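You operate a simulated robot arm through the tools that you are given. There is no shell and no other tool.

You are at the controls of a simulated two-armed robot. One attempt, no reset.

Task
Open the right door of the green cabinet, take the cream yarn cone labelled "26" from the top of the green table and leave it on the upper shelf in the green cabinet, then shut the door. Push the left door of the green cupboard shut. Put the jar labelled "clips" from the top of the green table on the third shelf from the top of the grey shelving. Any order will do. Set down upright: jar.

The check looks at the end state, three seconds after you hand in, the way a careful person would. Anything else that was tipped, shoved, dropped, spilled or broken makes it a failure.

Robot
Two 7-joint arms with two-finger parallel grippers on one trunk, on a base that moves. Base frame: it is fixed to the floor where the robot stands at the start and does not move with it; the origin is under the middle of the robot, x ahead of it, y to its left, z up. Lengths are in mm, angles in rad, forces in N, time in s.
The left shoulder is at the start at [20, 138, 1150], the right one opposite. With the tool pointing down near the work surface each hand reaches from about 100 to 500 mm from the robot's upright axis, wherever it stands, measured 20 degrees to its own side. Places, roughly: cream yarn cone [-1750, -3500, 1000]; left door of the green cupboard [-7700, -4900, 900]; orange jar, teal jar [-3250, -3500, 750]; right door of the green cabinet [500, -200, 400]; third shelf of the grey shelving [-2300, -5600, 900]; upper shelf in the green cabinet [800, 0, 400]. Payload 1.57 kg a hand.
Tool frame (each hand has its own): the origin (TCP) lies between the finger pads and is the grasp point; the fingertips stand 30 mm ahead of it; z points along the fingers, y is the line along which they close. Largest opening 80 mm; finger width 17, thickness 12; the body of the gripper, 40 by 82 mm, starts 80 mm behind the TCP.
Orientation is that of the tool frame in the base frame, as a unit quaternion [w, x, y, z]. With the fingers straight down and closing along the base's y, the tool's x points along the base's -x, its y along +y and its z along -z.

Tools
- The arms move only by the tool send_rows. It takes "left_rows", "right_rows" or both (then of equal length, played together; a hand with none holds still); each is a list of rows, each an object of numbers (a shift or turn left out is 0, a gripper value left out holds the last): "dx", "dy", "dz": the shift along the base's x, y, z in m; "rx", "ry", "rz": the turn, a rotation vector about the base's x, y, z in degrees; "claw": the closure, from 0 (fully open) to 1 (shut). In form: [{"dx": .., "dy": .., "dz": .., "rx": .., "ry": .., "rz": .., "claw": ..}, ...]. A call has 1 to 20 rows; each row is the pose to reach, as a shift and turn from the pose commanded when the call began. Each row takes 0.2 s and may step no farther than 50 mm and 0.15 rad from the row before; otherwise, or with a gripper value out of range, the whole call is refused. A pose out of reach is approached as far as the arm can. The call stops where the force on the tool passes 40 N (or 10 N more than at its start, if that is more) or the arm is blocked; 0.2 s more then pass. Each finger travels about 45 mm/s and halts on what it meets, pressing with about 24 N; the grip force reading is that of the motor and also rises with nothing between the fingers. The clock runs only during rows and for 0.2 s after the last one: add rows that repeat a pose to give the fingers time. It gives the time, the measured TCP pose, the force on the tool (base axes), the opening and the grip force at its end, in the units of the frame above (readings bear some noise), with the torque about the TCP (base axes, N m) and any sound that the robot's microphone picked up, and new pictures: "show" is both (left out), scene, wrist or none (wrist: the cameras of the hands that moved).
- Cameras (640 x 400 px; columns grow to the right, rows downward): "scene" is now at [186.6, -27.4, 1038.1]; the picture's right is [-0.28, -0.96, 0.00], its down [-0.51, 0.15, -0.85] and it looks along [0.81, -0.24, -0.53] (base axes); focal length 214 px, centre (320, 200). "left" rides on the left gripper at [72, 7, -122] in its tool frame; the picture's right is [-0.09, 1.00, 0.00], its down [-0.84, -0.08, -0.54] and it looks along [-0.54, -0.05, 0.84] (tool axes); focal length 238 px, centre (320, 200). "right" rides on the right gripper at [72, -7, -122] in its tool frame; the picture's right is [0.09, 1.00, 0.00], its down [-0.84, 0.08, -0.54] and it looks along [-0.54, 0.05, 0.84] (tool axes); focal length 238 px, centre (320, 200). There is no depth. A picture from a camera that has moved, and an enlarged one, comes with that camera's place and axes in the base frame and with its lens.
- raise_lower(by): slides the trunk up (or, below 0, down) by that many mm; the arms and the scene camera ride with it, the base frame stays. It gives what a move gives, with no picture.
- base_move(legs): drives the robot by 1 to 6 legs, each [ahead, left, turn to the left] in mm, mm and rad, along the robot's own axes; the way and the turn of a leg run together, so that a leg with both is an arc; at most 1500 mm and 3.142 rad a leg. The arms and the cameras ride along, it lands a little off, and it stops where it bumps. It gives what a move gives, and a new picture of the scene camera.
- turn_head(pan, tilt): turns the head with the scene camera to pan (to the left, within 1.047 rad either way) and tilt (down, from -0.506 to 1.204), counted from straight ahead of the robot. It gives what a move gives, and a new picture of the scene camera.
- close_up(camera, box): a new picture of the part [left, top, right, bottom] of that camera's present view, enlarged. The clock stands still meanwhile.
- finish_job(): hands the job in; it is judged then, once.

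Nothing tells you exact positions but the pictures and the camera data. Unless the task says otherwise, let go and move clear before handing in.

The tools are called after "Emit:" as a command line: name --argument value ..., lists and objects as JSON in quotes. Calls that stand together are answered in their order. send_rows: Moves the arms, as the interface text tells. Its arguments: {"type":"object","properties":{"left_rows":{"type":"array"},"right_rows":{"type":"array"},"show":{"type":"string","enum":["both","scene","wrist","none"]}},"required":[]} The other tools are called the same way: raise_lower (by) moves the trunk up or down; base_move (legs) drives the base; turn_head (pan, tilt) turns the head that bears the scene camera; close_up (camera, box) takes an enlarged picture of a part of a camera's view; finish_job () hands the job in.

At the start:

```text
t: 0.0
left_eef_pos: [293.8, -37.0, 999.5]
left_tcp_rot: [-0.001, -0.001, 1.0, 0.001]
left_ft_force: [0.4, 0.8, -0.2]
left_wrist_torque: [-0.04, -0.01, -0.01]
left_opening: 79.8
left_grasp_force: 0.0
right_eef_pos: [221.6, -268.2, 838.2]
right_tcp_rot: [-0.001, 0.0, 1.0, -0.001]
right_ft_force: [0.5, -1.0, -0.4]
right_wrist_torque: [0.03, -0.01, -0.01]
right_opening: 79.7
right_grasp_force: 0.0
trunk travel left (down, up): [-525.0, 715.0]
robot x, y, heading: [-0.0, 1.7, 0.005]
head pan, tilt (commanded): [-0.288, 0.555]
```

scene: 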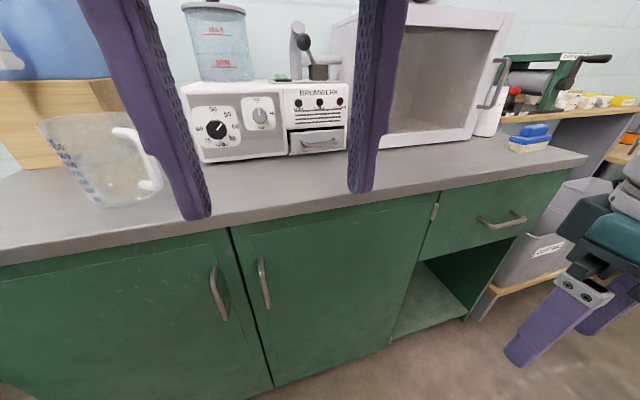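
right: 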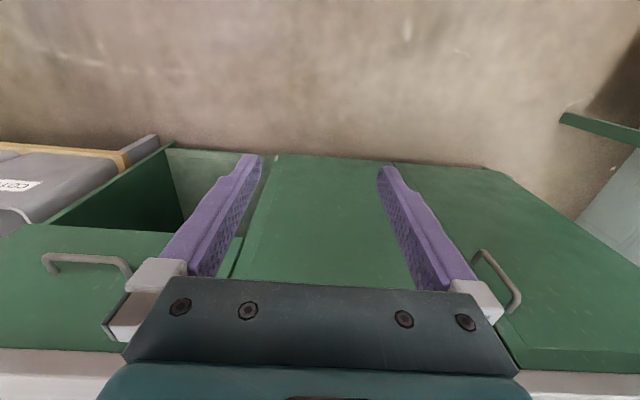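
left: 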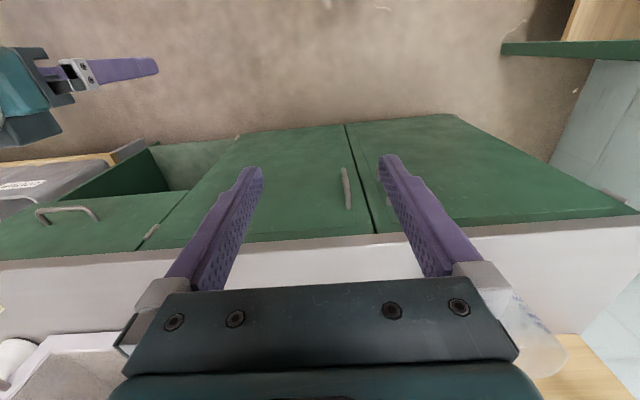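

I'm standing in front of the green cabinet. The right door's handle looks to be near [500, 5, 650], and the hinge is on that door's right edge. I'll look around before moving.

Emit:
turn_head --pan 0.0 --tilt 0.9

Emit:
close_up --camera "right" --box '[0, 100, 640, 400]'

```text
t: 0.8
left_eef_pos: [292.8, -36.8, 999.7]
left_tcp_rot: [0.0, -0.001, 1.0, -0.001]
left_ft_force: [0.3, -0.3, -0.2]
left_wrist_torque: [0.03, -0.01, 0.01]
left_opening: 79.7
left_grasp_force: 0.2
right_eef_pos: [223.3, -268.2, 838.2]
right_tcp_rot: [-0.001, 0.0, 1.0, 0.0]
right_ft_force: [-0.5, 0.0, 0.5]
right_wrist_torque: [-0.06, -0.01, 0.01]
right_opening: 80.1
right_grasp_force: 0.0
trunk travel left (down, up): [-525.0, 715.0]
robot x, y, heading: [-0.0, 1.1, 0.0]
head pan, tilt (commanded): [0.0, 0.901]
camera scene: at [176.2, -2.0, 1009.3], right [0.0, -1.0, 0.0], down [-0.78, 0.0, -0.62], along [0.62, 0.0, -0.78], focal length 214 px, centre (320, 200)
```

scene: 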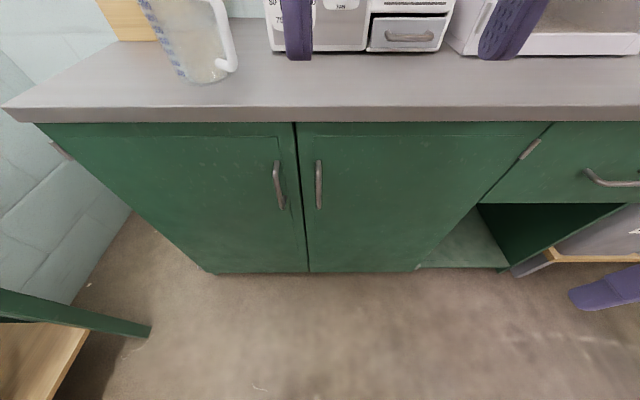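

```text
1.00 times, centred on (320, 250) of right (not enlarged: the box is as wide or as high as the picture)
camera zoom: at [151.0, -275.8, 962.0], right [-0.09, 1.0, 0.0], down [0.84, 0.08, 0.54], along [0.54, 0.05, -0.84], focal length 238 px, centre (320, 150)
```

zoom: 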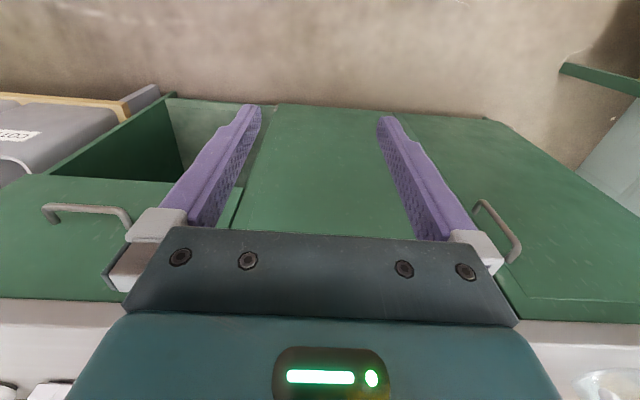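

The right door's handle is straight ahead. I'll zoom in on it from both cameras to work out its depth.

Emit:
close_up --camera "scene" --box '[240, 100, 400, 200]'

Emit:
close_up --camera "scene" --box '[240, 190, 400, 290]'

Emit:
close_up --camera "left" --box '[260, 130, 420, 230]'

Emit:
close_up --camera "right" --box '[200, 140, 520, 340]'

```text
4.00 times, centred on (320, 150) of scene
camera zoom: at [176.2, -2.0, 1009.3], right [0.0, -1.0, 0.0], down [-0.78, 0.0, -0.62], along [0.62, 0.0, -0.78], focal length 858 px, centre (320, 400)
```

zoom: 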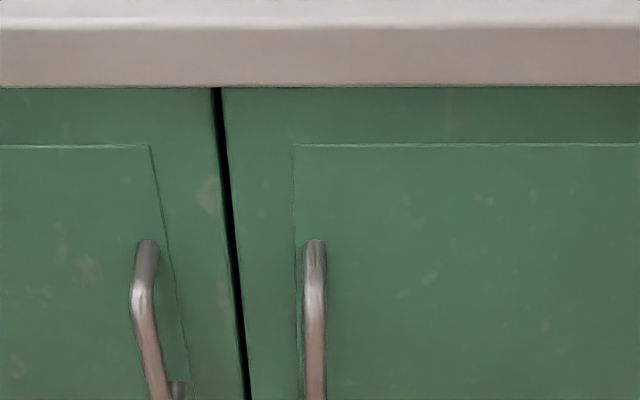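

```text
4.00 times, centred on (320, 240) of scene
camera zoom: at [176.2, -2.0, 1009.3], right [0.0, -1.0, 0.0], down [-0.78, 0.0, -0.62], along [0.62, 0.0, -0.78], focal length 858 px, centre (320, 40)
```

zoom: 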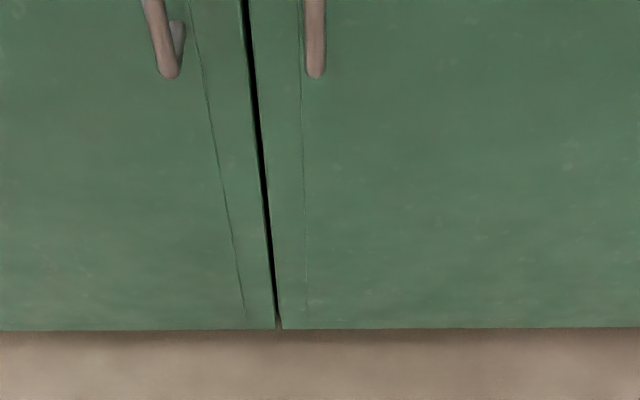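

```text
4.00 times, centred on (340, 180) of left
camera zoom: at [220.9, -30.0, 1122.1], right [0.09, 1.0, 0.0], down [0.84, -0.08, 0.54], along [0.54, -0.05, -0.84], focal length 953 px, centre (240, 280)
```

zoom: 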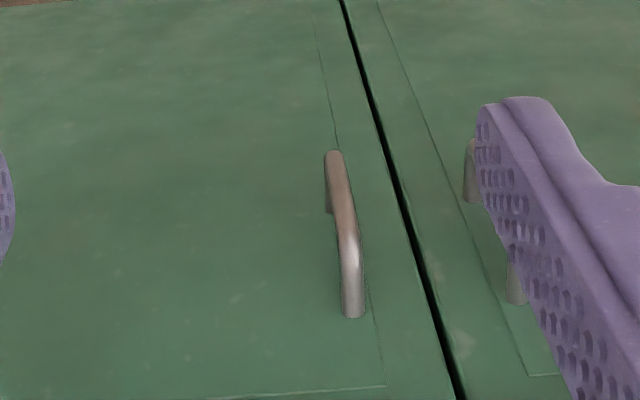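

```text
2.00 times, centred on (360, 240) of right
camera zoom: at [151.0, -275.8, 962.0], right [-0.09, 1.0, 0.0], down [0.84, 0.08, 0.54], along [0.54, 0.05, -0.84], focal length 477 px, centre (240, 120)
```

zoom: 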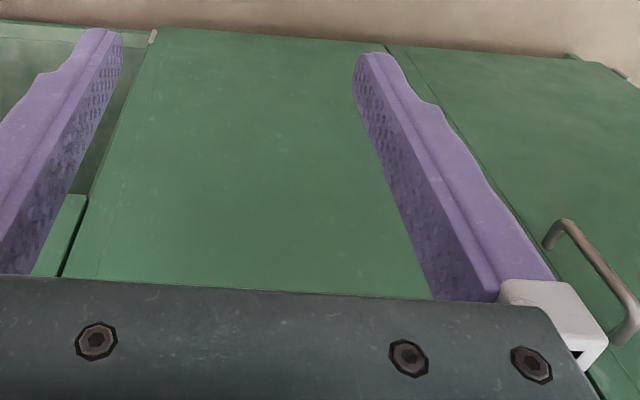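

I make the handle a vertical bar at about x 461, y 2, z 620–727. The door face is at x≈501, the hinge at y≈-395 and the seam between the doors at y≈41. Next I'll look to both sides for obstacles before backing up.

Emit:
turn_head --pan 1.047 --tilt 0.6

Emit:
turn_head --pan -1.047 --tilt 0.6

Emit:
turn_head --pan -1.047 --tilt 0.0

```text
t: 2.1
left_eef_pos: [292.6, -38.1, 1000.6]
left_tcp_rot: [0.0, -0.001, 1.0, 0.0]
left_ft_force: [-0.1, 0.3, 0.3]
left_wrist_torque: [-0.03, -0.06, -0.03]
left_opening: 80.1
left_grasp_force: 0.0
right_eef_pos: [223.9, -268.9, 837.9]
right_tcp_rot: [0.0, 0.001, 1.0, 0.0]
right_ft_force: [0.9, 0.3, 0.8]
right_wrist_torque: [0.01, 0.0, -0.01]
right_opening: 80.0
right_grasp_force: 0.1
trunk travel left (down, up): [-525.0, 715.0]
robot x, y, heading: [0.5, 0.4, -0.0]
head pan, tilt (commanded): [1.047, 0.6]
camera scene: at [144.9, 74.6, 1034.0], right [0.87, -0.5, 0.0], down [-0.28, -0.49, -0.82], along [0.41, 0.71, -0.57], focal length 214 px, centre (320, 200)
```

scene: 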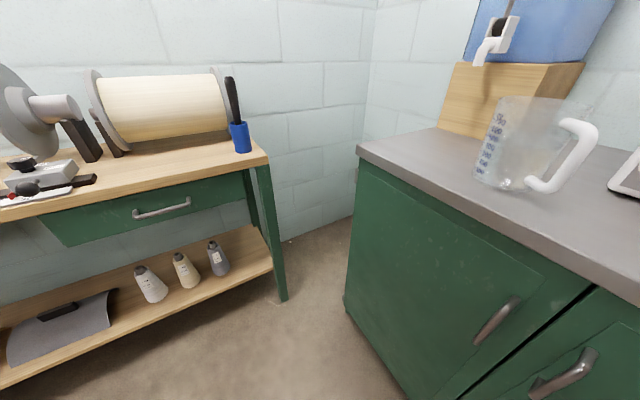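

```text
t: 4.1
left_eef_pos: [292.0, -36.9, 999.9]
left_tcp_rot: [0.0, -0.001, 1.0, -0.001]
left_ft_force: [-0.4, 0.0, 0.1]
left_wrist_torque: [0.01, -0.03, -0.01]
left_opening: 80.0
left_grasp_force: 0.1
right_eef_pos: [223.4, -269.7, 838.8]
right_tcp_rot: [0.0, 0.001, 1.0, 0.0]
right_ft_force: [0.6, 0.6, -0.4]
right_wrist_torque: [0.02, 0.06, 0.02]
right_opening: 79.9
right_grasp_force: 0.0
trunk travel left (down, up): [-525.0, 715.0]
robot x, y, heading: [3.9, -0.7, -0.002]
head pan, tilt (commanded): [-1.047, 0.6]
camera scene: at [144.9, -78.4, 1034.0], right [-0.87, -0.5, 0.0], down [-0.28, 0.49, -0.83], along [0.41, -0.71, -0.56], focal length 214 px, centre (320, 200)
```

scene: 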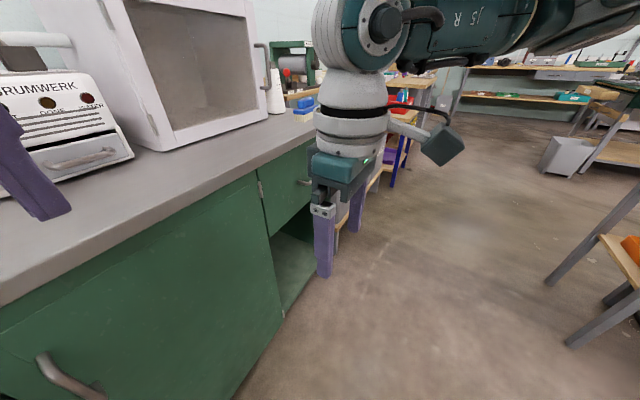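

```text
t: 5.1
left_eef_pos: [292.9, -37.0, 998.3]
left_tcp_rot: [0.0, 0.0, 1.0, 0.0]
left_ft_force: [0.0, -0.4, -0.2]
left_wrist_torque: [-0.04, 0.0, 0.0]
left_opening: 80.0
left_grasp_force: 0.0
right_eef_pos: [222.0, -269.1, 838.9]
right_tcp_rot: [-0.001, 0.0, 1.0, 0.0]
right_ft_force: [0.2, 0.0, -0.1]
right_wrist_torque: [-0.01, 0.01, 0.0]
right_opening: 80.3
right_grasp_force: 0.0
trunk travel left (down, up): [-525.0, 715.0]
robot x, y, heading: [-0.1, -0.6, -0.004]
head pan, tilt (commanded): [-1.047, 0.0]
camera scene: at [145.7, -79.9, 1089.2], right [-0.87, -0.5, 0.0], down [0.0, 0.0, -1.0], along [0.5, -0.87, 0.0], focal length 214 px, centre (320, 200)
```

scene: 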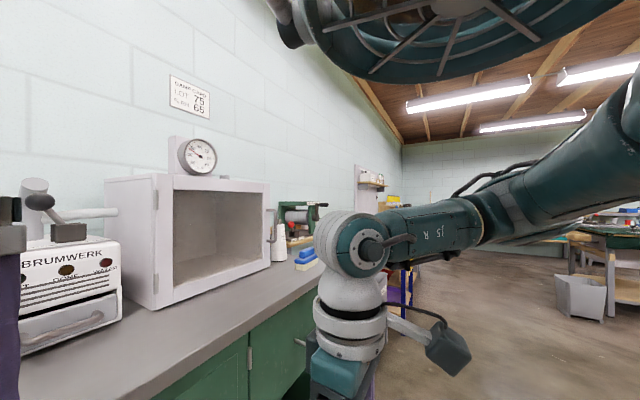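

There's a bench on the left with its front edge at y≈705, and a table leg behind me to the right near (-600, -970). I'll turn in place to see what's behind before backing up.

Emit:
turn_head --pan -1.047 --tilt 0.35

Emit:
base_move --legs '[[0, 0, -1.2]]'

```text
t: 6.0
left_eef_pos: [293.1, -37.3, 1000.1]
left_tcp_rot: [0.0, -0.001, 1.0, 0.0]
left_ft_force: [-0.1, -0.8, -0.3]
left_wrist_torque: [0.0, -0.01, 0.01]
left_opening: 80.0
left_grasp_force: 0.1
right_eef_pos: [222.2, -268.0, 837.3]
right_tcp_rot: [0.0, -0.001, 1.0, 0.0]
right_ft_force: [0.1, 0.5, -0.9]
right_wrist_torque: [0.02, -0.01, -0.01]
right_opening: 80.0
right_grasp_force: 0.0
trunk travel left (down, up): [-525.0, 715.0]
robot x, y, heading: [-0.4, -0.8, 0.001]
head pan, tilt (commanded): [-1.047, 0.351]
camera scene: at [147.2, -82.5, 1056.9], right [-0.87, -0.5, 0.0], down [-0.17, 0.3, -0.94], along [0.47, -0.81, -0.34], focal length 214 px, centre (320, 200)
```

scene: 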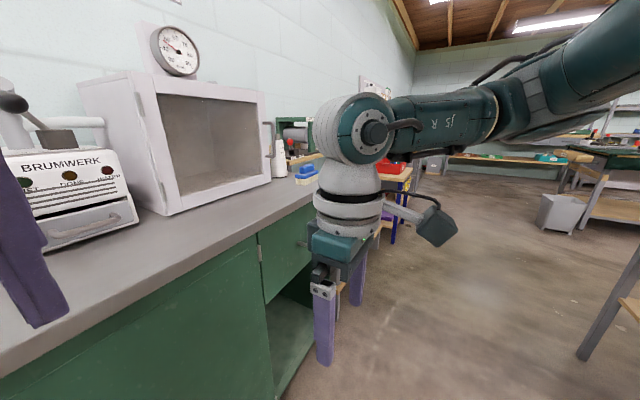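

```text
t: 9.2
left_eef_pos: [85.7, -282.0, 1000.3]
left_tcp_rot: [0.0, 0.542, 0.84, -0.001]
left_ft_force: [-0.2, -1.4, 1.1]
left_wrist_torque: [0.0, 0.0, 0.01]
left_opening: 80.1
left_grasp_force: 0.0
right_eef_pos: [-154.0, -313.1, 838.0]
right_tcp_rot: [0.0, 0.543, 0.84, 0.0]
right_ft_force: [-0.3, 0.0, -1.2]
right_wrist_torque: [-0.02, 0.01, 0.0]
right_opening: 80.0
right_grasp_force: 0.1
trunk travel left (down, up): [-525.0, 715.0]
robot x, y, heading: [1.6, -1.2, -1.148]
head pan, tilt (commanded): [-1.047, 0.351]
camera scene: at [-12.7, -168.5, 1056.8], right [-0.81, 0.58, 0.0], down [0.2, 0.28, -0.94], along [-0.55, -0.76, -0.34], focal length 214 px, centre (320, 200)
```

scene: 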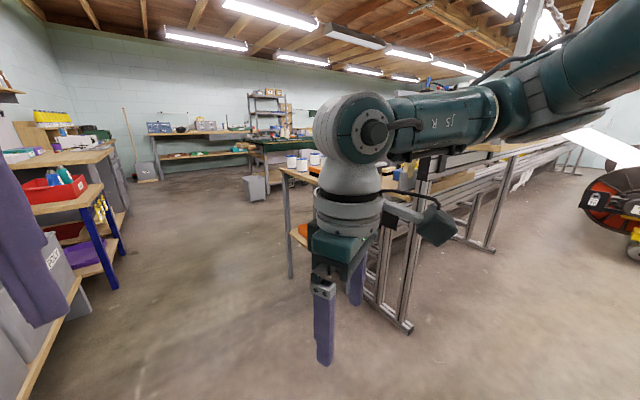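

I can see the room now: an aisle between the counter and a table, with grey shelving far back. I'll look at a few more directions from here.

Emit:
turn_head --pan -0.2 --tilt 0.2

Emit:
close_up --camera "scene" --box '[200, 100, 520, 300]'

Emit:
base_move --legs '[[0, 0, -1.0]]'

Emit:
close_up --camera "scene" --box '[200, 100, 520, 300]'

```text
t: 10.4
left_eef_pos: [86.8, -282.7, 999.3]
left_tcp_rot: [0.0, 0.543, 0.84, 0.0]
left_ft_force: [0.1, -0.3, 0.5]
left_wrist_torque: [-0.05, -0.03, 0.0]
left_opening: 80.1
left_grasp_force: 0.0
right_eef_pos: [-154.5, -313.6, 837.5]
right_tcp_rot: [0.0, 0.543, 0.84, 0.0]
right_ft_force: [0.5, 0.0, -0.2]
right_wrist_torque: [0.01, -0.01, -0.01]
right_opening: 80.2
right_grasp_force: 0.0
trunk travel left (down, up): [-525.0, 715.0]
robot x, y, heading: [-0.6, -1.7, -1.147]
head pan, tilt (commanded): [-0.201, 0.201]
camera scene: at [62.2, -183.9, 1070.8], right [-0.98, -0.22, 0.0], down [-0.04, 0.19, -0.98], along [0.21, -0.96, -0.2], focal length 214 px, centre (320, 200)
```

scene: 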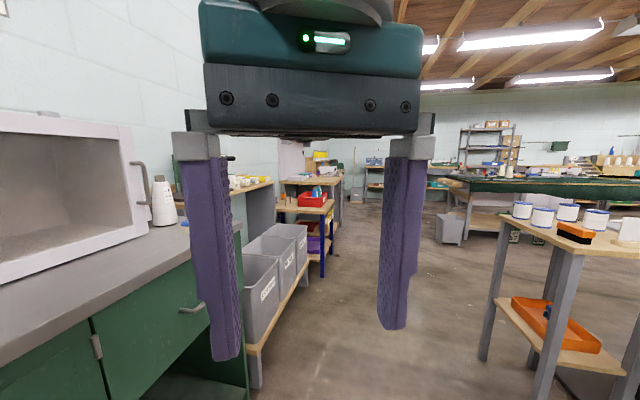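

```text
2.00 times, centred on (360, 200) of scene
camera zoom: at [62.2, -183.9, 1070.8], right [-0.98, -0.22, 0.0], down [-0.04, 0.19, -0.98], along [0.21, -0.96, -0.2], focal length 429 px, centre (240, 200)
```

zoom: 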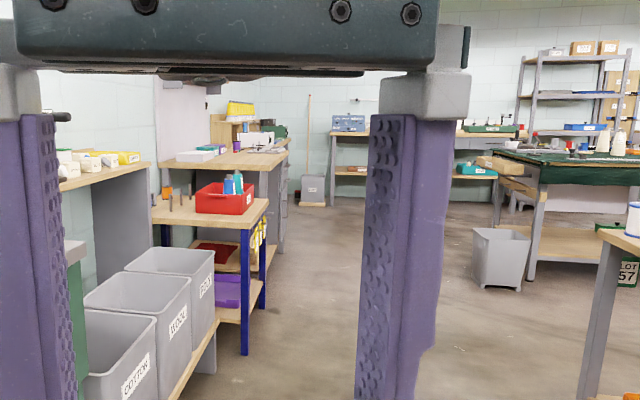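

```text
t: 13.3
left_eef_pos: [-191.0, -223.7, 1000.2]
left_tcp_rot: [0.0, 0.879, 0.477, 0.0]
left_ft_force: [0.4, 0.0, 0.2]
left_wrist_torque: [-0.01, -0.01, 0.03]
left_opening: 79.9
left_grasp_force: 0.1
right_eef_pos: [-346.8, -38.9, 838.0]
right_tcp_rot: [0.001, 0.88, 0.475, 0.0]
right_ft_force: [0.3, -0.1, -0.8]
right_wrist_torque: [0.0, 0.0, 0.03]
right_opening: 80.0
right_grasp_force: 0.0
trunk travel left (down, up): [-525.0, 715.0]
robot x, y, heading: [-1.6, -2.9, -2.149]
head pan, tilt (commanded): [-0.201, 0.201]
camera scene: at [-119.3, -151.7, 1070.8], right [-0.71, 0.7, 0.0], down [0.14, 0.14, -0.98], along [-0.69, -0.7, -0.2], focal length 214 px, centre (320, 200)
```

scene: 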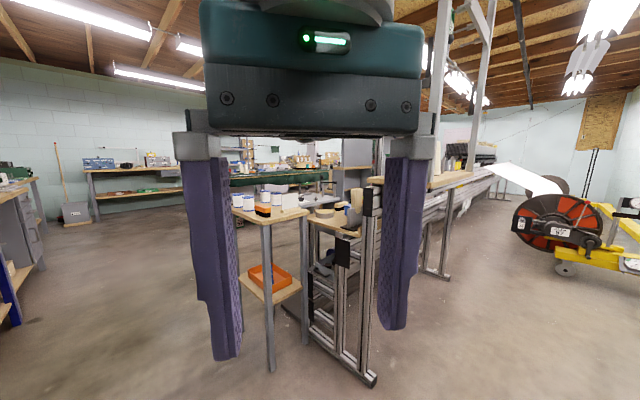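

```text
2.00 times, centred on (360, 200) of scene
camera zoom: at [-119.3, -151.7, 1070.8], right [-0.71, 0.7, 0.0], down [0.14, 0.14, -0.98], along [-0.69, -0.7, -0.2], focal length 429 px, centre (240, 200)
```

zoom: 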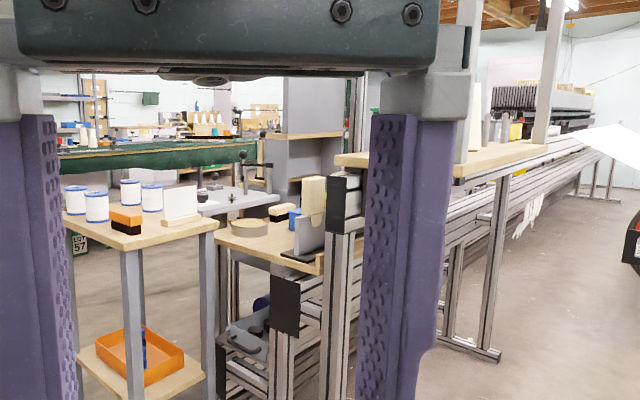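

The way straight back is clear for several hundred mm. I'll turn back to face the cabinet, back off 200 mm, then lower the trunk and move the left arm aside.

Emit:
base_move --legs '[[0, 0, 2.15], [-200, 0, 0]]'

Emit:
send_rows --left_rows '[{"dx": -0.02, "dy": 0.045}, {"dx": -0.04, "dy": 0.09}, {"dx": -0.06, "dy": 0.135}, {"dx": -0.07, "dy": 0.18}, {"dx": -0.07, "dy": 0.225}, {"dx": -0.07, "dy": 0.27}, {"dx": -0.07, "dy": 0.31}]' --show "none"

Emit:
raise_lower --by -350

Emit:
turn_head --pan -0.1 --tilt 0.4

```text
t: 20.1
left_eef_pos: [88.0, -37.3, 1000.3]
left_tcp_rot: [0.0, 0.002, 1.0, 0.001]
left_ft_force: [0.0, -0.7, -0.2]
left_wrist_torque: [0.01, -0.03, 0.03]
left_opening: 80.3
left_grasp_force: 0.0
right_eef_pos: [15.9, -270.0, 838.0]
right_tcp_rot: [0.0, 0.002, 1.0, 0.0]
right_ft_force: [-0.1, 0.5, 0.3]
right_wrist_torque: [-0.03, -0.03, 0.02]
right_opening: 79.8
right_grasp_force: 0.0
trunk travel left (down, up): [-525.0, 715.0]
robot x, y, heading: [-203.8, -0.8, -0.005]
head pan, tilt (commanded): [-0.201, 0.201]
camera scene: at [-13.0, -20.5, 1070.8], right [-0.2, -0.98, 0.0], down [-0.2, 0.04, -0.98], along [0.96, -0.2, -0.2], focal length 214 px, centre (320, 200)
```

scene: 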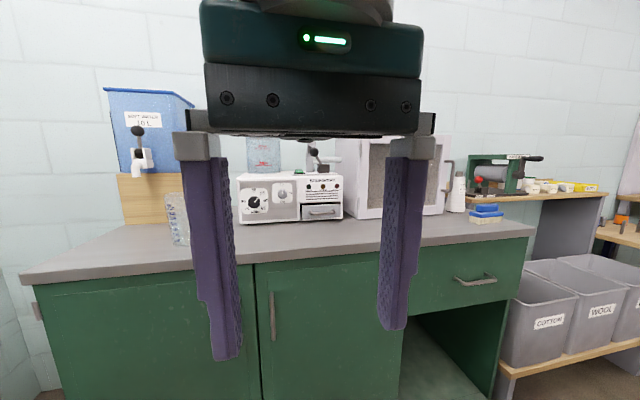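

```text
t: 21.7
left_eef_pos: [2.9, 264.9, 983.1]
left_tcp_rot: [-0.047, 0.017, 0.999, 0.008]
left_ft_force: [0.5, 0.4, -0.1]
left_wrist_torque: [-0.03, 0.01, 0.01]
left_opening: 80.0
left_grasp_force: 0.1
right_eef_pos: [17.6, -268.7, 839.8]
right_tcp_rot: [0.001, 0.002, 1.0, 0.001]
right_ft_force: [-0.9, -1.0, 0.1]
right_wrist_torque: [-0.02, 0.04, -0.04]
right_opening: 80.0
right_grasp_force: 0.1
trunk travel left (down, up): [-525.0, 715.0]
robot x, y, heading: [-203.5, 1.8, -0.006]
head pan, tilt (commanded): [-0.201, 0.201]
```

```text
t: 25.1
left_eef_pos: [2.8, 267.4, 633.6]
left_tcp_rot: [-0.046, 0.006, 0.999, 0.007]
left_ft_force: [0.3, 0.3, -0.4]
left_wrist_torque: [-0.02, 0.0, 0.05]
left_opening: 79.8
left_grasp_force: 0.1
right_eef_pos: [16.8, -270.5, 488.7]
right_tcp_rot: [0.0, 0.003, 1.0, 0.0]
right_ft_force: [-0.7, 0.5, 0.3]
right_wrist_torque: [-0.04, -0.03, -0.03]
right_opening: 79.8
right_grasp_force: 0.2
trunk travel left (down, up): [-175.0, 1065.0]
robot x, y, heading: [-204.7, 2.5, -0.005]
head pan, tilt (commanded): [-0.201, 0.201]
```

```text
t: 25.8
left_eef_pos: [3.1, 267.7, 633.2]
left_tcp_rot: [-0.047, 0.006, 0.999, 0.006]
left_ft_force: [-0.1, 0.2, 0.0]
left_wrist_torque: [-0.01, -0.02, 0.02]
left_opening: 80.1
left_grasp_force: 0.2
right_eef_pos: [16.3, -269.2, 490.0]
right_tcp_rot: [-0.001, 0.002, 1.0, 0.0]
right_ft_force: [0.3, -0.1, -0.2]
right_wrist_torque: [-0.01, 0.04, -0.04]
right_opening: 80.4
right_grasp_force: 0.1
trunk travel left (down, up): [-175.0, 1065.0]
robot x, y, heading: [-206.9, 0.8, 0.003]
head pan, tilt (commanded): [-0.099, 0.4]
camera scene: at [-11.9, -11.2, 702.3], right [-0.1, -0.99, 0.0], down [-0.39, 0.04, -0.92], along [0.92, -0.1, -0.39], focal length 214 px, centre (320, 200)
```

scene: 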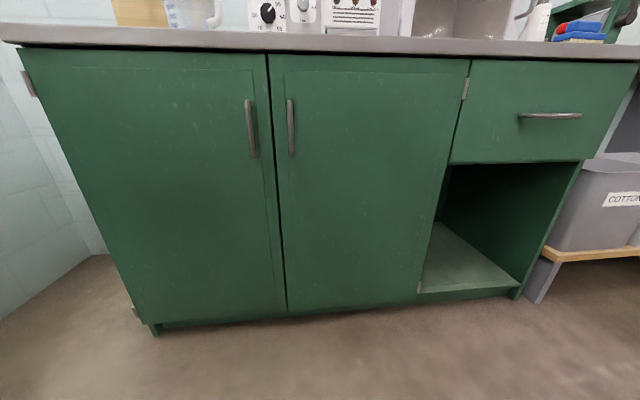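

The handle bar now triangulates to x≈470, y≈0, z 607–720. I'll bring the right hand up level and pointing forward, short of the handle.

Emit:
send_rows --right_rows '[{"dx": 0.02, "dy": 0.01, "dz": 0.02, "ry": -7.5}, {"dx": 0.04, "dy": 0.02, "dz": 0.04, "ry": -15}, {"dx": 0.06, "dy": 0.035, "dz": 0.06, "ry": -22.5}, {"dx": 0.08, "dy": 0.05, "dz": 0.08, "ry": -30}, {"dx": 0.1, "dy": 0.07, "dz": 0.1, "ry": -37.5}, {"dx": 0.12, "dy": 0.09, "dz": 0.12, "ry": -45}, {"dx": 0.14, "dy": 0.11, "dz": 0.14, "ry": -52.5}, {"dx": 0.16, "dy": 0.13, "dz": 0.155, "ry": -60}, {"dx": 0.18, "dy": 0.15, "dz": 0.165, "ry": -67.5}, {"dx": 0.2, "dy": 0.17, "dz": 0.175, "ry": -75}, {"dx": 0.22, "dy": 0.185, "dz": 0.175, "ry": -82.5}, {"dx": 0.25, "dy": 0.2, "dz": 0.175, "ry": -90}, {"dx": 0.25, "dy": 0.2, "dz": 0.175, "ry": -90}]' --show "both"

```text
t: 28.1
left_eef_pos: [0.2, 268.3, 632.4]
left_tcp_rot: [-0.051, 0.007, 0.999, 0.008]
left_ft_force: [-0.1, 0.7, 0.2]
left_wrist_torque: [-0.01, -0.06, -0.03]
left_opening: 79.9
left_grasp_force: 0.0
right_eef_pos: [160.2, -100.8, 547.0]
right_tcp_rot: [0.484, 0.02, 0.875, 0.001]
right_ft_force: [-0.5, 0.1, -0.2]
right_wrist_torque: [-0.01, -0.02, -0.01]
right_opening: 80.2
right_grasp_force: 0.0
right hand out of reach, approached as far as the arm can: row 4, 5, 6, 7, 11
trunk travel left (down, up): [-175.0, 1065.0]
robot x, y, heading: [-207.5, -0.3, -0.01]
head pan, tilt (commanded): [-0.099, 0.4]
stopped in row 11 (right hand): the arm was blocked; the commanded pose is now the measured one
camera scene: at [-13.0, -9.9, 700.8], right [-0.1, -0.99, 0.0], down [-0.4, 0.04, -0.92], along [0.91, -0.09, -0.4], focal length 214 px, centre (320, 200)
camera right: at [18.1, -103.1, 552.3], right [-0.02, 1.0, -0.06], down [-0.01, 0.06, 1.0], along [1.0, 0.02, 0.01], focal length 238 px, centre (320, 200)
```

scene: 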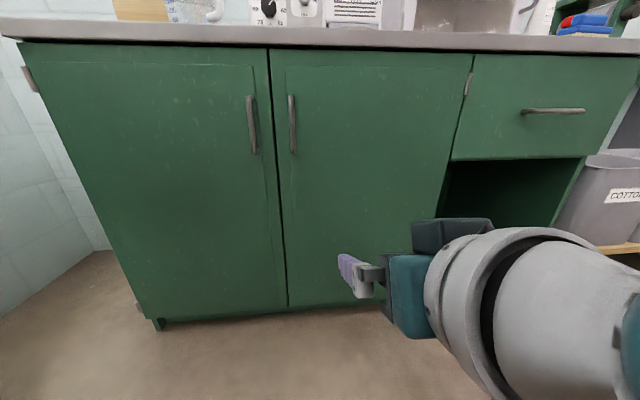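
right: 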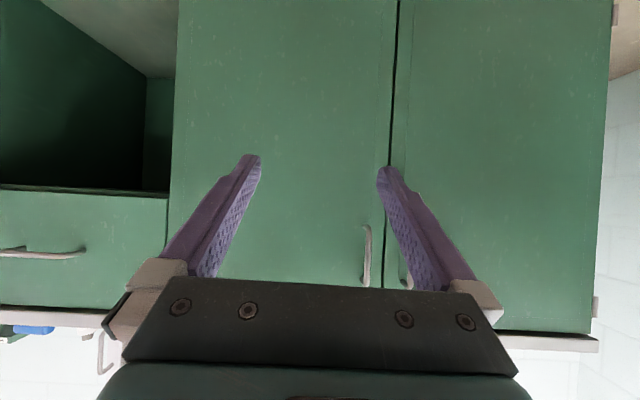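

The arm folded up too close to the body. I'll extend forward while continuing the rotation.

Emit:
send_rows --right_rows '[{"dx": 0.03, "dz": 0.02}, {"dx": 0.06, "dz": 0.04}, {"dx": 0.09, "dz": 0.06, "ry": -4}, {"dx": 0.12, "dz": 0.08, "ry": -10}, {"dx": 0.14, "dy": 0.02, "dz": 0.1, "ry": -16}, {"dx": 0.16, "dy": 0.04, "dz": 0.11, "ry": -22}, {"dx": 0.18, "dy": 0.06, "dz": 0.115, "ry": -28}, {"dx": 0.19, "dy": 0.08, "dz": 0.115, "ry": -32}, {"dx": 0.19, "dy": 0.1, "dz": 0.115, "ry": -32}, {"dx": 0.19, "dy": 0.1, "dz": 0.115, "ry": -32}]' --show "both"

```text
t: 29.3
left_eef_pos: [3.2, 269.1, 632.0]
left_tcp_rot: [-0.05, 0.008, 0.999, 0.009]
left_ft_force: [0.7, 0.4, -0.1]
left_wrist_torque: [-0.04, 0.01, 0.02]
left_opening: 80.1
left_grasp_force: 0.0
right_eef_pos: [268.7, -91.1, 568.3]
right_tcp_rot: [0.528, 0.029, 0.849, 0.0]
right_ft_force: [-0.1, 0.4, -1.0]
right_wrist_torque: [-0.03, 0.0, -0.03]
right_opening: 79.7
right_grasp_force: 0.0
trunk travel left (down, up): [-175.0, 1065.0]
robot x, y, heading: [-208.1, 1.5, -0.008]
head pan, tilt (commanded): [-0.099, 0.4]
stopped in row 6 (right hand): the arm was blocked; the commanded pose is now the measured one
camera scene: at [-11.8, -9.9, 702.2], right [-0.1, -0.99, 0.0], down [-0.39, 0.04, -0.92], along [0.92, -0.1, -0.39], focal length 214 px, centre (320, 200)
camera right: at [128.3, -91.4, 560.3], right [0.01, 1.0, -0.05], down [-0.11, 0.05, 0.99], along [0.99, 0.0, 0.11], focal length 238 px, centre (320, 200)
```

scene: 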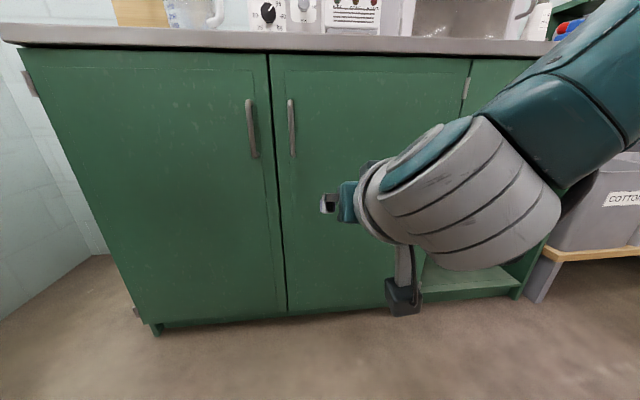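
right: 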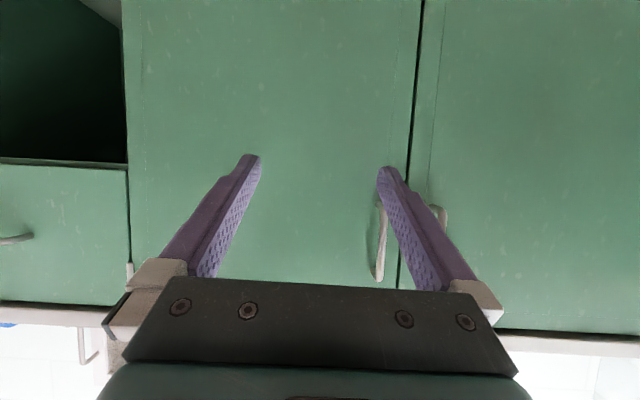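

The wrist won't go fully level here, but a 26° downward pitch works fine on a vertical bar. I'll keep this orientation and line up with the handle.

Emit:
send_rows --right_rows '[{"dx": 0.02, "dy": 0.02, "dz": 0.02}, {"dx": 0.04, "dy": 0.04, "dz": 0.04}, {"dx": 0.06, "dy": 0.06, "dz": 0.06}, {"dx": 0.08, "dy": 0.075, "dz": 0.08}, {"dx": 0.09, "dy": 0.09, "dz": 0.1}, {"dx": 0.1, "dy": 0.09, "dz": 0.105}, {"dx": 0.1, "dy": 0.09, "dz": 0.105}]' --show "both"

```text
t: 30.9
left_eef_pos: [2.6, 267.3, 632.6]
left_tcp_rot: [-0.051, 0.006, 0.999, 0.007]
left_ft_force: [0.2, 0.5, 0.5]
left_wrist_torque: [-0.01, 0.02, -0.05]
left_opening: 80.2
left_grasp_force: 0.1
right_eef_pos: [367.1, -8.5, 652.6]
right_tcp_rot: [0.511, 0.034, 0.859, -0.002]
right_ft_force: [-0.3, 0.2, 0.2]
right_wrist_torque: [0.0, 0.0, -0.04]
right_opening: 80.4
right_grasp_force: 0.0
trunk travel left (down, up): [-175.0, 1065.0]
robot x, y, heading: [-203.1, 1.9, -0.005]
head pan, tilt (commanded): [-0.099, 0.4]
camera scene: at [-11.9, -11.3, 702.2], right [-0.1, -0.99, 0.0], down [-0.39, 0.04, -0.92], along [0.92, -0.1, -0.39], focal length 214 px, centre (320, 200)
camera right: at [226.0, -7.4, 649.8], right [0.02, 1.0, -0.05], down [-0.07, 0.05, 1.0], along [1.0, -0.01, 0.07], focal length 238 px, centre (320, 200)
```

scene: 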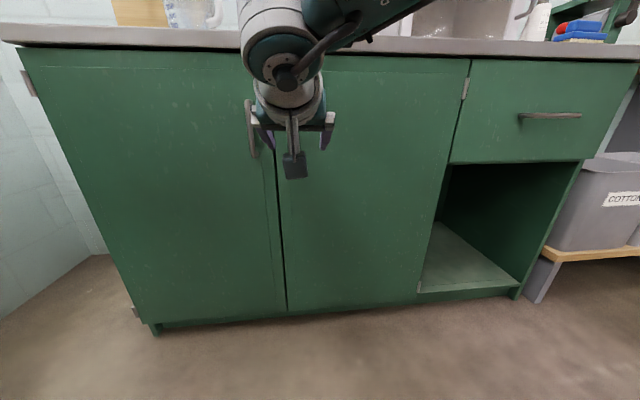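
right: 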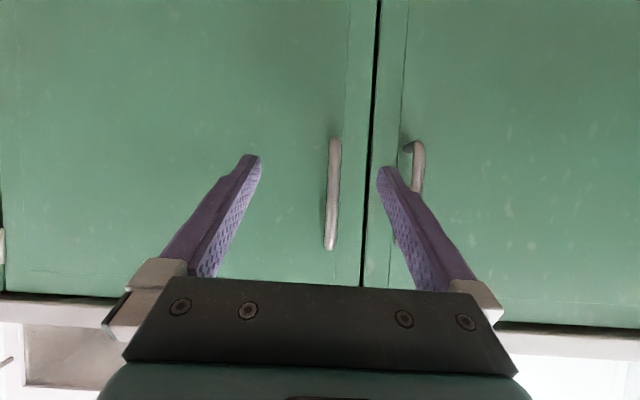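

The handle sits between the fingers at y≈3. I'll advance to it and close.

Emit:
send_rows --right_rows '[{"dx": 0.03, "dy": 0.006, "dz": 0.005}, {"dx": 0.06, "dy": 0.012, "dz": 0.008}, {"dx": 0.085, "dy": 0.012, "dz": 0.01}, {"dx": 0.096, "dy": 0.012, "dz": 0.01}, {"dx": 0.096, "dy": 0.012, "dz": 0.01}]' --show "both"

```text
t: 32.1
left_eef_pos: [2.9, 268.3, 631.9]
left_tcp_rot: [-0.051, 0.007, 0.999, 0.008]
left_ft_force: [0.3, 0.5, -0.3]
left_wrist_torque: [0.02, 0.0, -0.01]
left_opening: 80.3
left_grasp_force: 0.1
right_eef_pos: [416.5, 4.0, 688.8]
right_tcp_rot: [0.528, 0.029, 0.849, 0.0]
right_ft_force: [-0.3, -0.1, -0.5]
right_wrist_torque: [0.01, 0.03, 0.01]
right_opening: 79.9
right_grasp_force: 0.0
right hand out of reach, approached as far as the arm can: row 2, 3, 4, 5
trunk travel left (down, up): [-175.0, 1065.0]
robot x, y, heading: [-206.6, 2.0, -0.005]
head pan, tilt (commanded): [-0.099, 0.4]
camera scene: at [-11.8, -11.6, 702.2], right [-0.1, -0.99, 0.0], down [-0.39, 0.04, -0.92], along [0.92, -0.1, -0.39], focal length 214 px, centre (320, 200)
camera right: at [274.1, 5.3, 680.1], right [0.01, 1.0, -0.05], down [-0.11, 0.05, 0.99], along [0.99, 0.0, 0.11], focal length 238 px, centre (320, 200)
```

scene: 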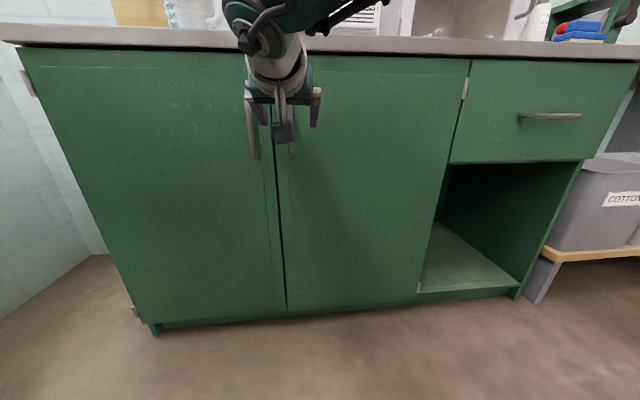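
right: 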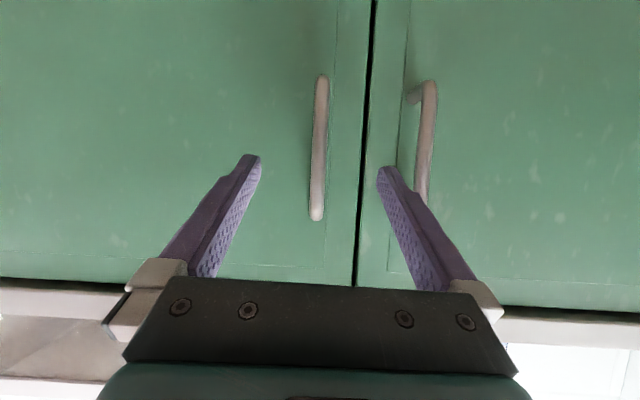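

The arm runs out of reach at x≈416. I'll pull the command back to a reachable pose and drive the base forward a little.

Emit:
send_rows --right_rows '[{"dx": -0.03, "dz": 0.0}, {"dx": -0.066, "dz": 0.0}, {"dx": -0.09, "dz": -0.005}, {"dx": -0.09, "dz": -0.005}]' --show "none"

Emit:
base_move --legs '[[80, 0, 0]]'

```text
t: 32.9
left_eef_pos: [2.9, 268.1, 632.7]
left_tcp_rot: [-0.05, 0.006, 0.999, 0.008]
left_ft_force: [0.3, 0.4, -0.4]
left_wrist_torque: [0.0, 0.0, 0.02]
left_opening: 80.1
left_grasp_force: 0.1
right_eef_pos: [313.3, 10.2, 606.6]
right_tcp_rot: [0.461, 0.025, 0.887, -0.002]
right_ft_force: [0.0, -0.8, 0.7]
right_wrist_torque: [0.01, 0.02, 0.01]
right_opening: 80.1
right_grasp_force: 0.1
trunk travel left (down, up): [-175.0, 1065.0]
robot x, y, heading: [-203.3, 3.0, -0.003]
head pan, tilt (commanded): [-0.099, 0.4]
stopped in row 3 (right hand): the arm was blocked; the commanded pose is now the measured one
```

```text
t: 33.9
left_eef_pos: [81.1, 266.7, 632.0]
left_tcp_rot: [-0.05, 0.006, 0.999, 0.007]
left_ft_force: [-0.2, -0.4, -0.6]
left_wrist_torque: [-0.04, 0.05, 0.0]
left_opening: 80.2
left_grasp_force: 0.0
right_eef_pos: [391.5, 10.4, 607.9]
right_tcp_rot: [0.46, 0.025, 0.887, -0.002]
right_ft_force: [0.4, -0.1, 0.1]
right_wrist_torque: [-0.02, -0.01, -0.02]
right_opening: 80.0
right_grasp_force: 0.0
trunk travel left (down, up): [-175.0, 1065.0]
robot x, y, heading: [-124.2, 3.7, -0.006]
head pan, tilt (commanded): [-0.099, 0.4]
camera scene: at [67.6, -11.8, 702.2], right [-0.1, -0.99, 0.0], down [-0.39, 0.04, -0.92], along [0.92, -0.1, -0.39], focal length 214 px, centre (320, 200)
```

scene: 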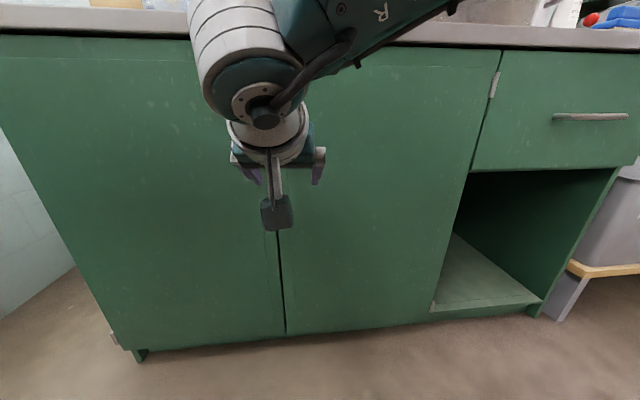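

I'm in range now, pitched about 35° below level. I'll move up and onto the bar.

Emit:
send_rows --right_rows '[{"dx": 0.005, "dy": -0.003, "dz": 0.025}, {"dx": 0.01, "dy": -0.007, "dz": 0.047}, {"dx": 0.035, "dy": -0.007, "dz": 0.05}, {"dx": 0.06, "dy": -0.007, "dz": 0.05}, {"dx": 0.073, "dy": -0.007, "dz": 0.05}, {"dx": 0.073, "dy": -0.007, "dz": 0.05}]' --show "both"

```text
t: 35.3
left_eef_pos: [82.6, 266.9, 632.5]
left_tcp_rot: [-0.051, 0.007, 0.999, 0.008]
left_ft_force: [0.1, 0.2, -0.1]
left_wrist_torque: [0.01, 0.0, 0.02]
left_opening: 79.8
left_grasp_force: 0.1
right_eef_pos: [465.8, 4.1, 658.3]
right_tcp_rot: [0.462, 0.024, 0.887, -0.001]
right_ft_force: [0.1, -1.0, 0.2]
right_wrist_torque: [0.02, -0.05, 0.02]
right_opening: 79.9
right_grasp_force: 0.1
trunk travel left (down, up): [-175.0, 1065.0]
robot x, y, heading: [-124.2, 4.3, -0.008]
head pan, tilt (commanded): [-0.099, 0.4]
camera scene: at [68.0, -12.0, 702.3], right [-0.1, -0.99, 0.0], down [-0.39, 0.04, -0.92], along [0.92, -0.1, -0.39], focal length 214 px, centre (320, 200)
camera right: at [324.6, 1.6, 671.6], right [-0.01, 1.0, -0.06], down [0.04, 0.06, 1.0], along [1.0, 0.01, -0.04], focal length 238 px, centre (320, 200)
```

scene: 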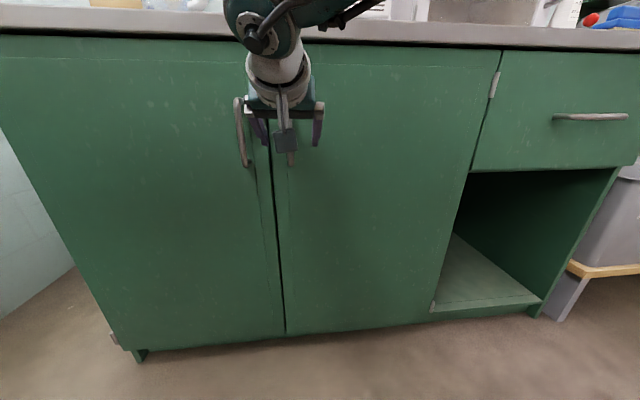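
right: 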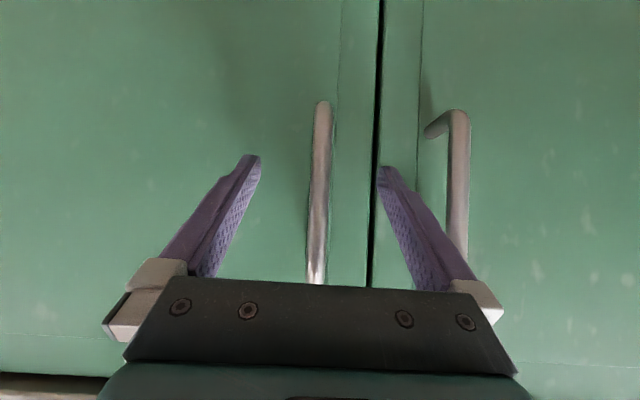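

The bar is between the fingers, so I'll close.

Emit:
send_rows --right_rows '[{"claw": 1}, {"claw": 1}, {"claw": 1}, {"claw": 1}, {"claw": 1}, {"claw": 1}]' --show "both"

```text
t: 36.7
left_eef_pos: [82.6, 268.0, 633.4]
left_tcp_rot: [-0.051, 0.007, 0.999, 0.009]
left_ft_force: [0.3, 0.1, 0.0]
left_wrist_torque: [-0.01, 0.04, -0.02]
left_opening: 80.1
left_grasp_force: 0.1
right_eef_pos: [465.9, 2.7, 658.5]
right_tcp_rot: [0.461, 0.024, 0.887, -0.002]
right_ft_force: [-0.9, 1.3, 0.5]
right_wrist_torque: [-0.59, 0.25, -0.04]
right_opening: 12.3
right_grasp_force: 29.3
trunk travel left (down, up): [-175.0, 1065.0]
robot x, y, heading: [-129.1, 1.6, -0.007]
head pan, tilt (commanded): [-0.099, 0.4]
camera scene: at [67.9, -11.6, 702.3], right [-0.1, -0.99, 0.0], down [-0.39, 0.04, -0.92], along [0.92, -0.1, -0.39], focal length 214 px, centre (320, 200)
camera right: at [324.4, 1.7, 670.9], right [-0.01, 1.0, -0.06], down [0.04, 0.06, 1.0], along [1.0, 0.01, -0.04], focal length 238 px, centre (320, 200)
```

scene: 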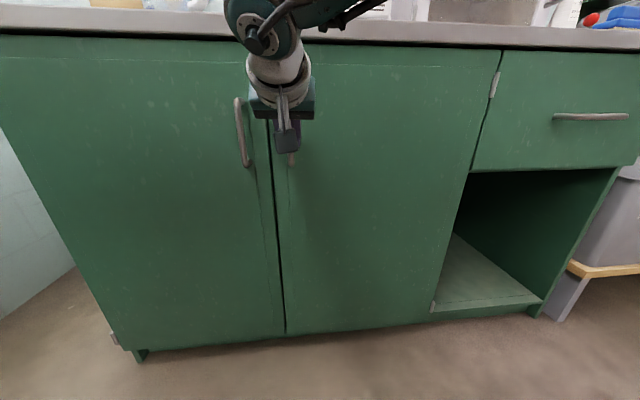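
right: 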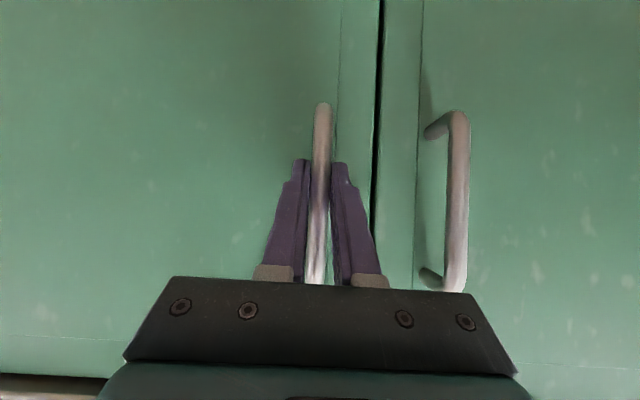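

I have a solid grip at 12 mm. I'll swing the door by moving the base in an arc about the hinge, starting with a small step.

Emit:
base_move --legs '[[-40, -63, 0.1]]'

```text
t: 37.8
left_eef_pos: [18.3, 222.6, 632.4]
left_tcp_rot: [-0.051, -0.042, 0.998, 0.004]
left_ft_force: [0.7, 0.4, 0.5]
left_wrist_torque: [-0.02, -0.02, 0.0]
left_opening: 80.1
left_grasp_force: 0.2
right_eef_pos: [425.3, -4.0, 657.9]
right_tcp_rot: [0.461, -0.019, 0.887, 0.021]
right_ft_force: [0.4, 1.2, 2.5]
right_wrist_torque: [-0.6, 0.24, 0.11]
right_opening: 12.1
right_grasp_force: 29.1
trunk travel left (down, up): [-175.0, 1065.0]
robot x, y, heading: [-163.2, -61.7, 0.092]
head pan, tilt (commanded): [-0.099, 0.4]
camera scene: at [31.4, -56.7, 702.3], right [-0.01, -1.0, 0.0], down [-0.39, 0.0, -0.92], along [0.92, -0.01, -0.39], focal length 214 px, centre (320, 200)
```

scene: 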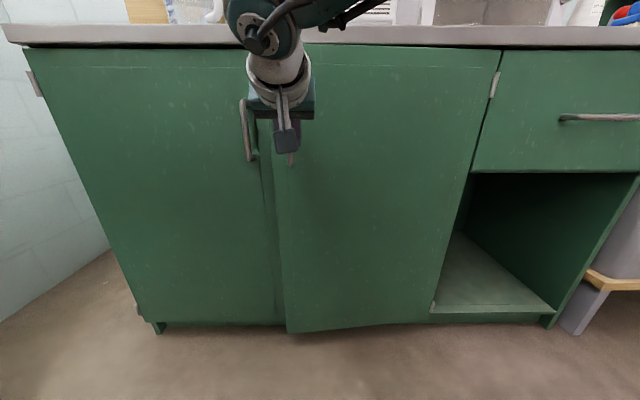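

The door follows easily with little force. I'll continue the arc.

Emit:
base_move --legs '[[-40, -63, 0.1], [-40, -63, 0.1], [-40, -63, 0.1], [-40, -63, 0.1]]'

```text
t: 40.7
left_eef_pos: [-185.7, -18.9, 631.7]
left_tcp_rot: [-0.05, -0.24, 0.969, -0.005]
left_ft_force: [0.5, -0.1, -0.8]
left_wrist_torque: [0.04, 0.01, 0.01]
left_opening: 79.9
left_grasp_force: 0.2
right_eef_pos: [278.3, -68.4, 657.7]
right_tcp_rot: [0.447, -0.196, 0.865, 0.112]
right_ft_force: [3.6, -5.7, 1.3]
right_wrist_torque: [-0.59, -0.15, 0.1]
right_opening: 11.9
right_grasp_force: 29.2
trunk travel left (down, up): [-175.0, 1065.0]
robot x, y, heading: [-239.5, -347.9, 0.495]
head pan, tilt (commanded): [-0.099, 0.4]
camera scene: at [-64.9, -270.7, 702.3], right [0.38, -0.92, 0.0], down [-0.36, -0.15, -0.92], along [0.85, 0.35, -0.39], focal length 214 px, centre (320, 200)
```

scene: 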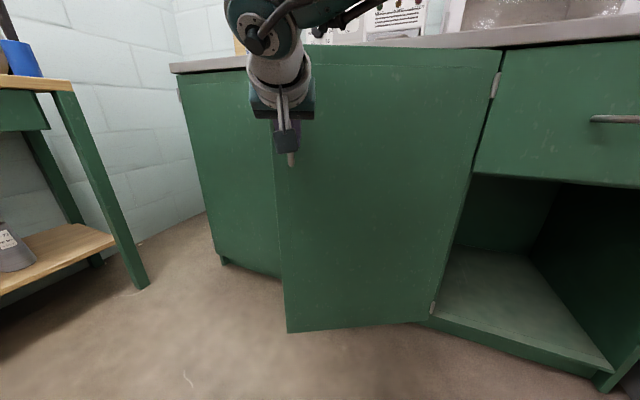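

At about 0.5 rad so far. I'll continue the arc and keep an eye on clearances.

Emit:
base_move --legs '[[-40, -63, 0.1], [-40, -63, 0.1], [-40, -63, 0.1], [-40, -63, 0.1]]'

```text
t: 43.6
left_eef_pos: [-278.5, -315.4, 630.7]
left_tcp_rot: [-0.048, -0.426, 0.903, -0.016]
left_ft_force: [-0.2, 0.2, 0.2]
left_wrist_torque: [0.04, 0.0, 0.04]
left_opening: 80.0
left_grasp_force: 0.0
right_eef_pos: [166.1, -183.1, 658.3]
right_tcp_rot: [0.417, -0.362, 0.81, 0.196]
right_ft_force: [9.2, -5.3, 2.5]
right_wrist_torque: [-0.65, -0.26, 0.03]
right_opening: 12.0
right_grasp_force: 28.8
trunk travel left (down, up): [-175.0, 1065.0]
robot x, y, heading: [-204.5, -639.8, 0.892]
head pan, tilt (commanded): [-0.099, 0.4]
camera scene: at [-72.0, -503.3, 702.4], right [0.71, -0.7, 0.0], down [-0.27, -0.28, -0.92], along [0.65, 0.65, -0.39], focal length 214 px, centre (320, 200)
```

scene: 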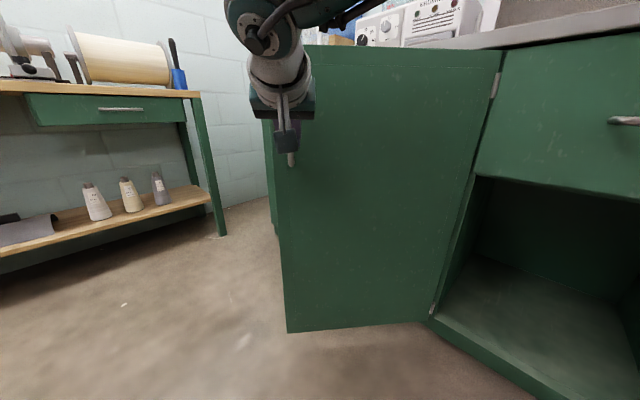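

Emit:
base_move --legs '[[-40, -63, 0.1], [-40, -63, 0.1], [-40, -63, 0.1], [-40, -63, 0.1]]'

```text
t: 46.6
left_eef_pos: [-251.6, -627.5, 630.5]
left_tcp_rot: [-0.043, -0.597, 0.801, -0.027]
left_ft_force: [0.7, -0.7, 0.5]
left_wrist_torque: [0.06, 0.0, -0.02]
left_opening: 80.2
left_grasp_force: 0.0
right_eef_pos: [108.8, -331.3, 658.5]
right_tcp_rot: [0.371, -0.515, 0.723, 0.272]
right_ft_force: [19.8, -3.3, 2.6]
right_wrist_torque: [-0.34, -0.49, 0.04]
right_opening: 11.6
right_grasp_force: 29.1
trunk travel left (down, up): [-175.0, 1065.0]
robot x, y, heading: [-58.9, -902.0, 1.291]
head pan, tilt (commanded): [-0.099, 0.4]
camera scene: at [10.6, -719.2, 702.4], right [0.93, -0.37, 0.01], down [-0.14, -0.36, -0.92], along [0.34, 0.85, -0.39], focal length 214 px, centre (320, 200)
```

scene: 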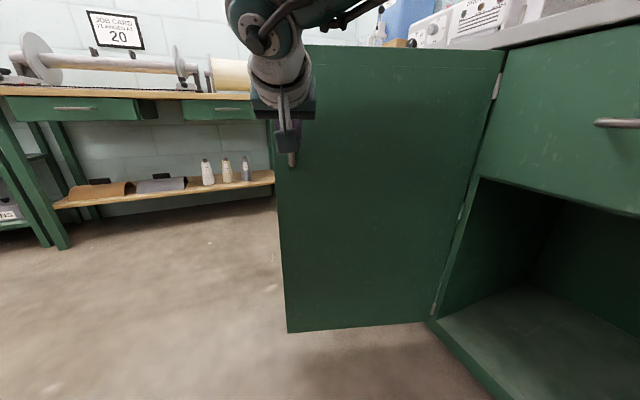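

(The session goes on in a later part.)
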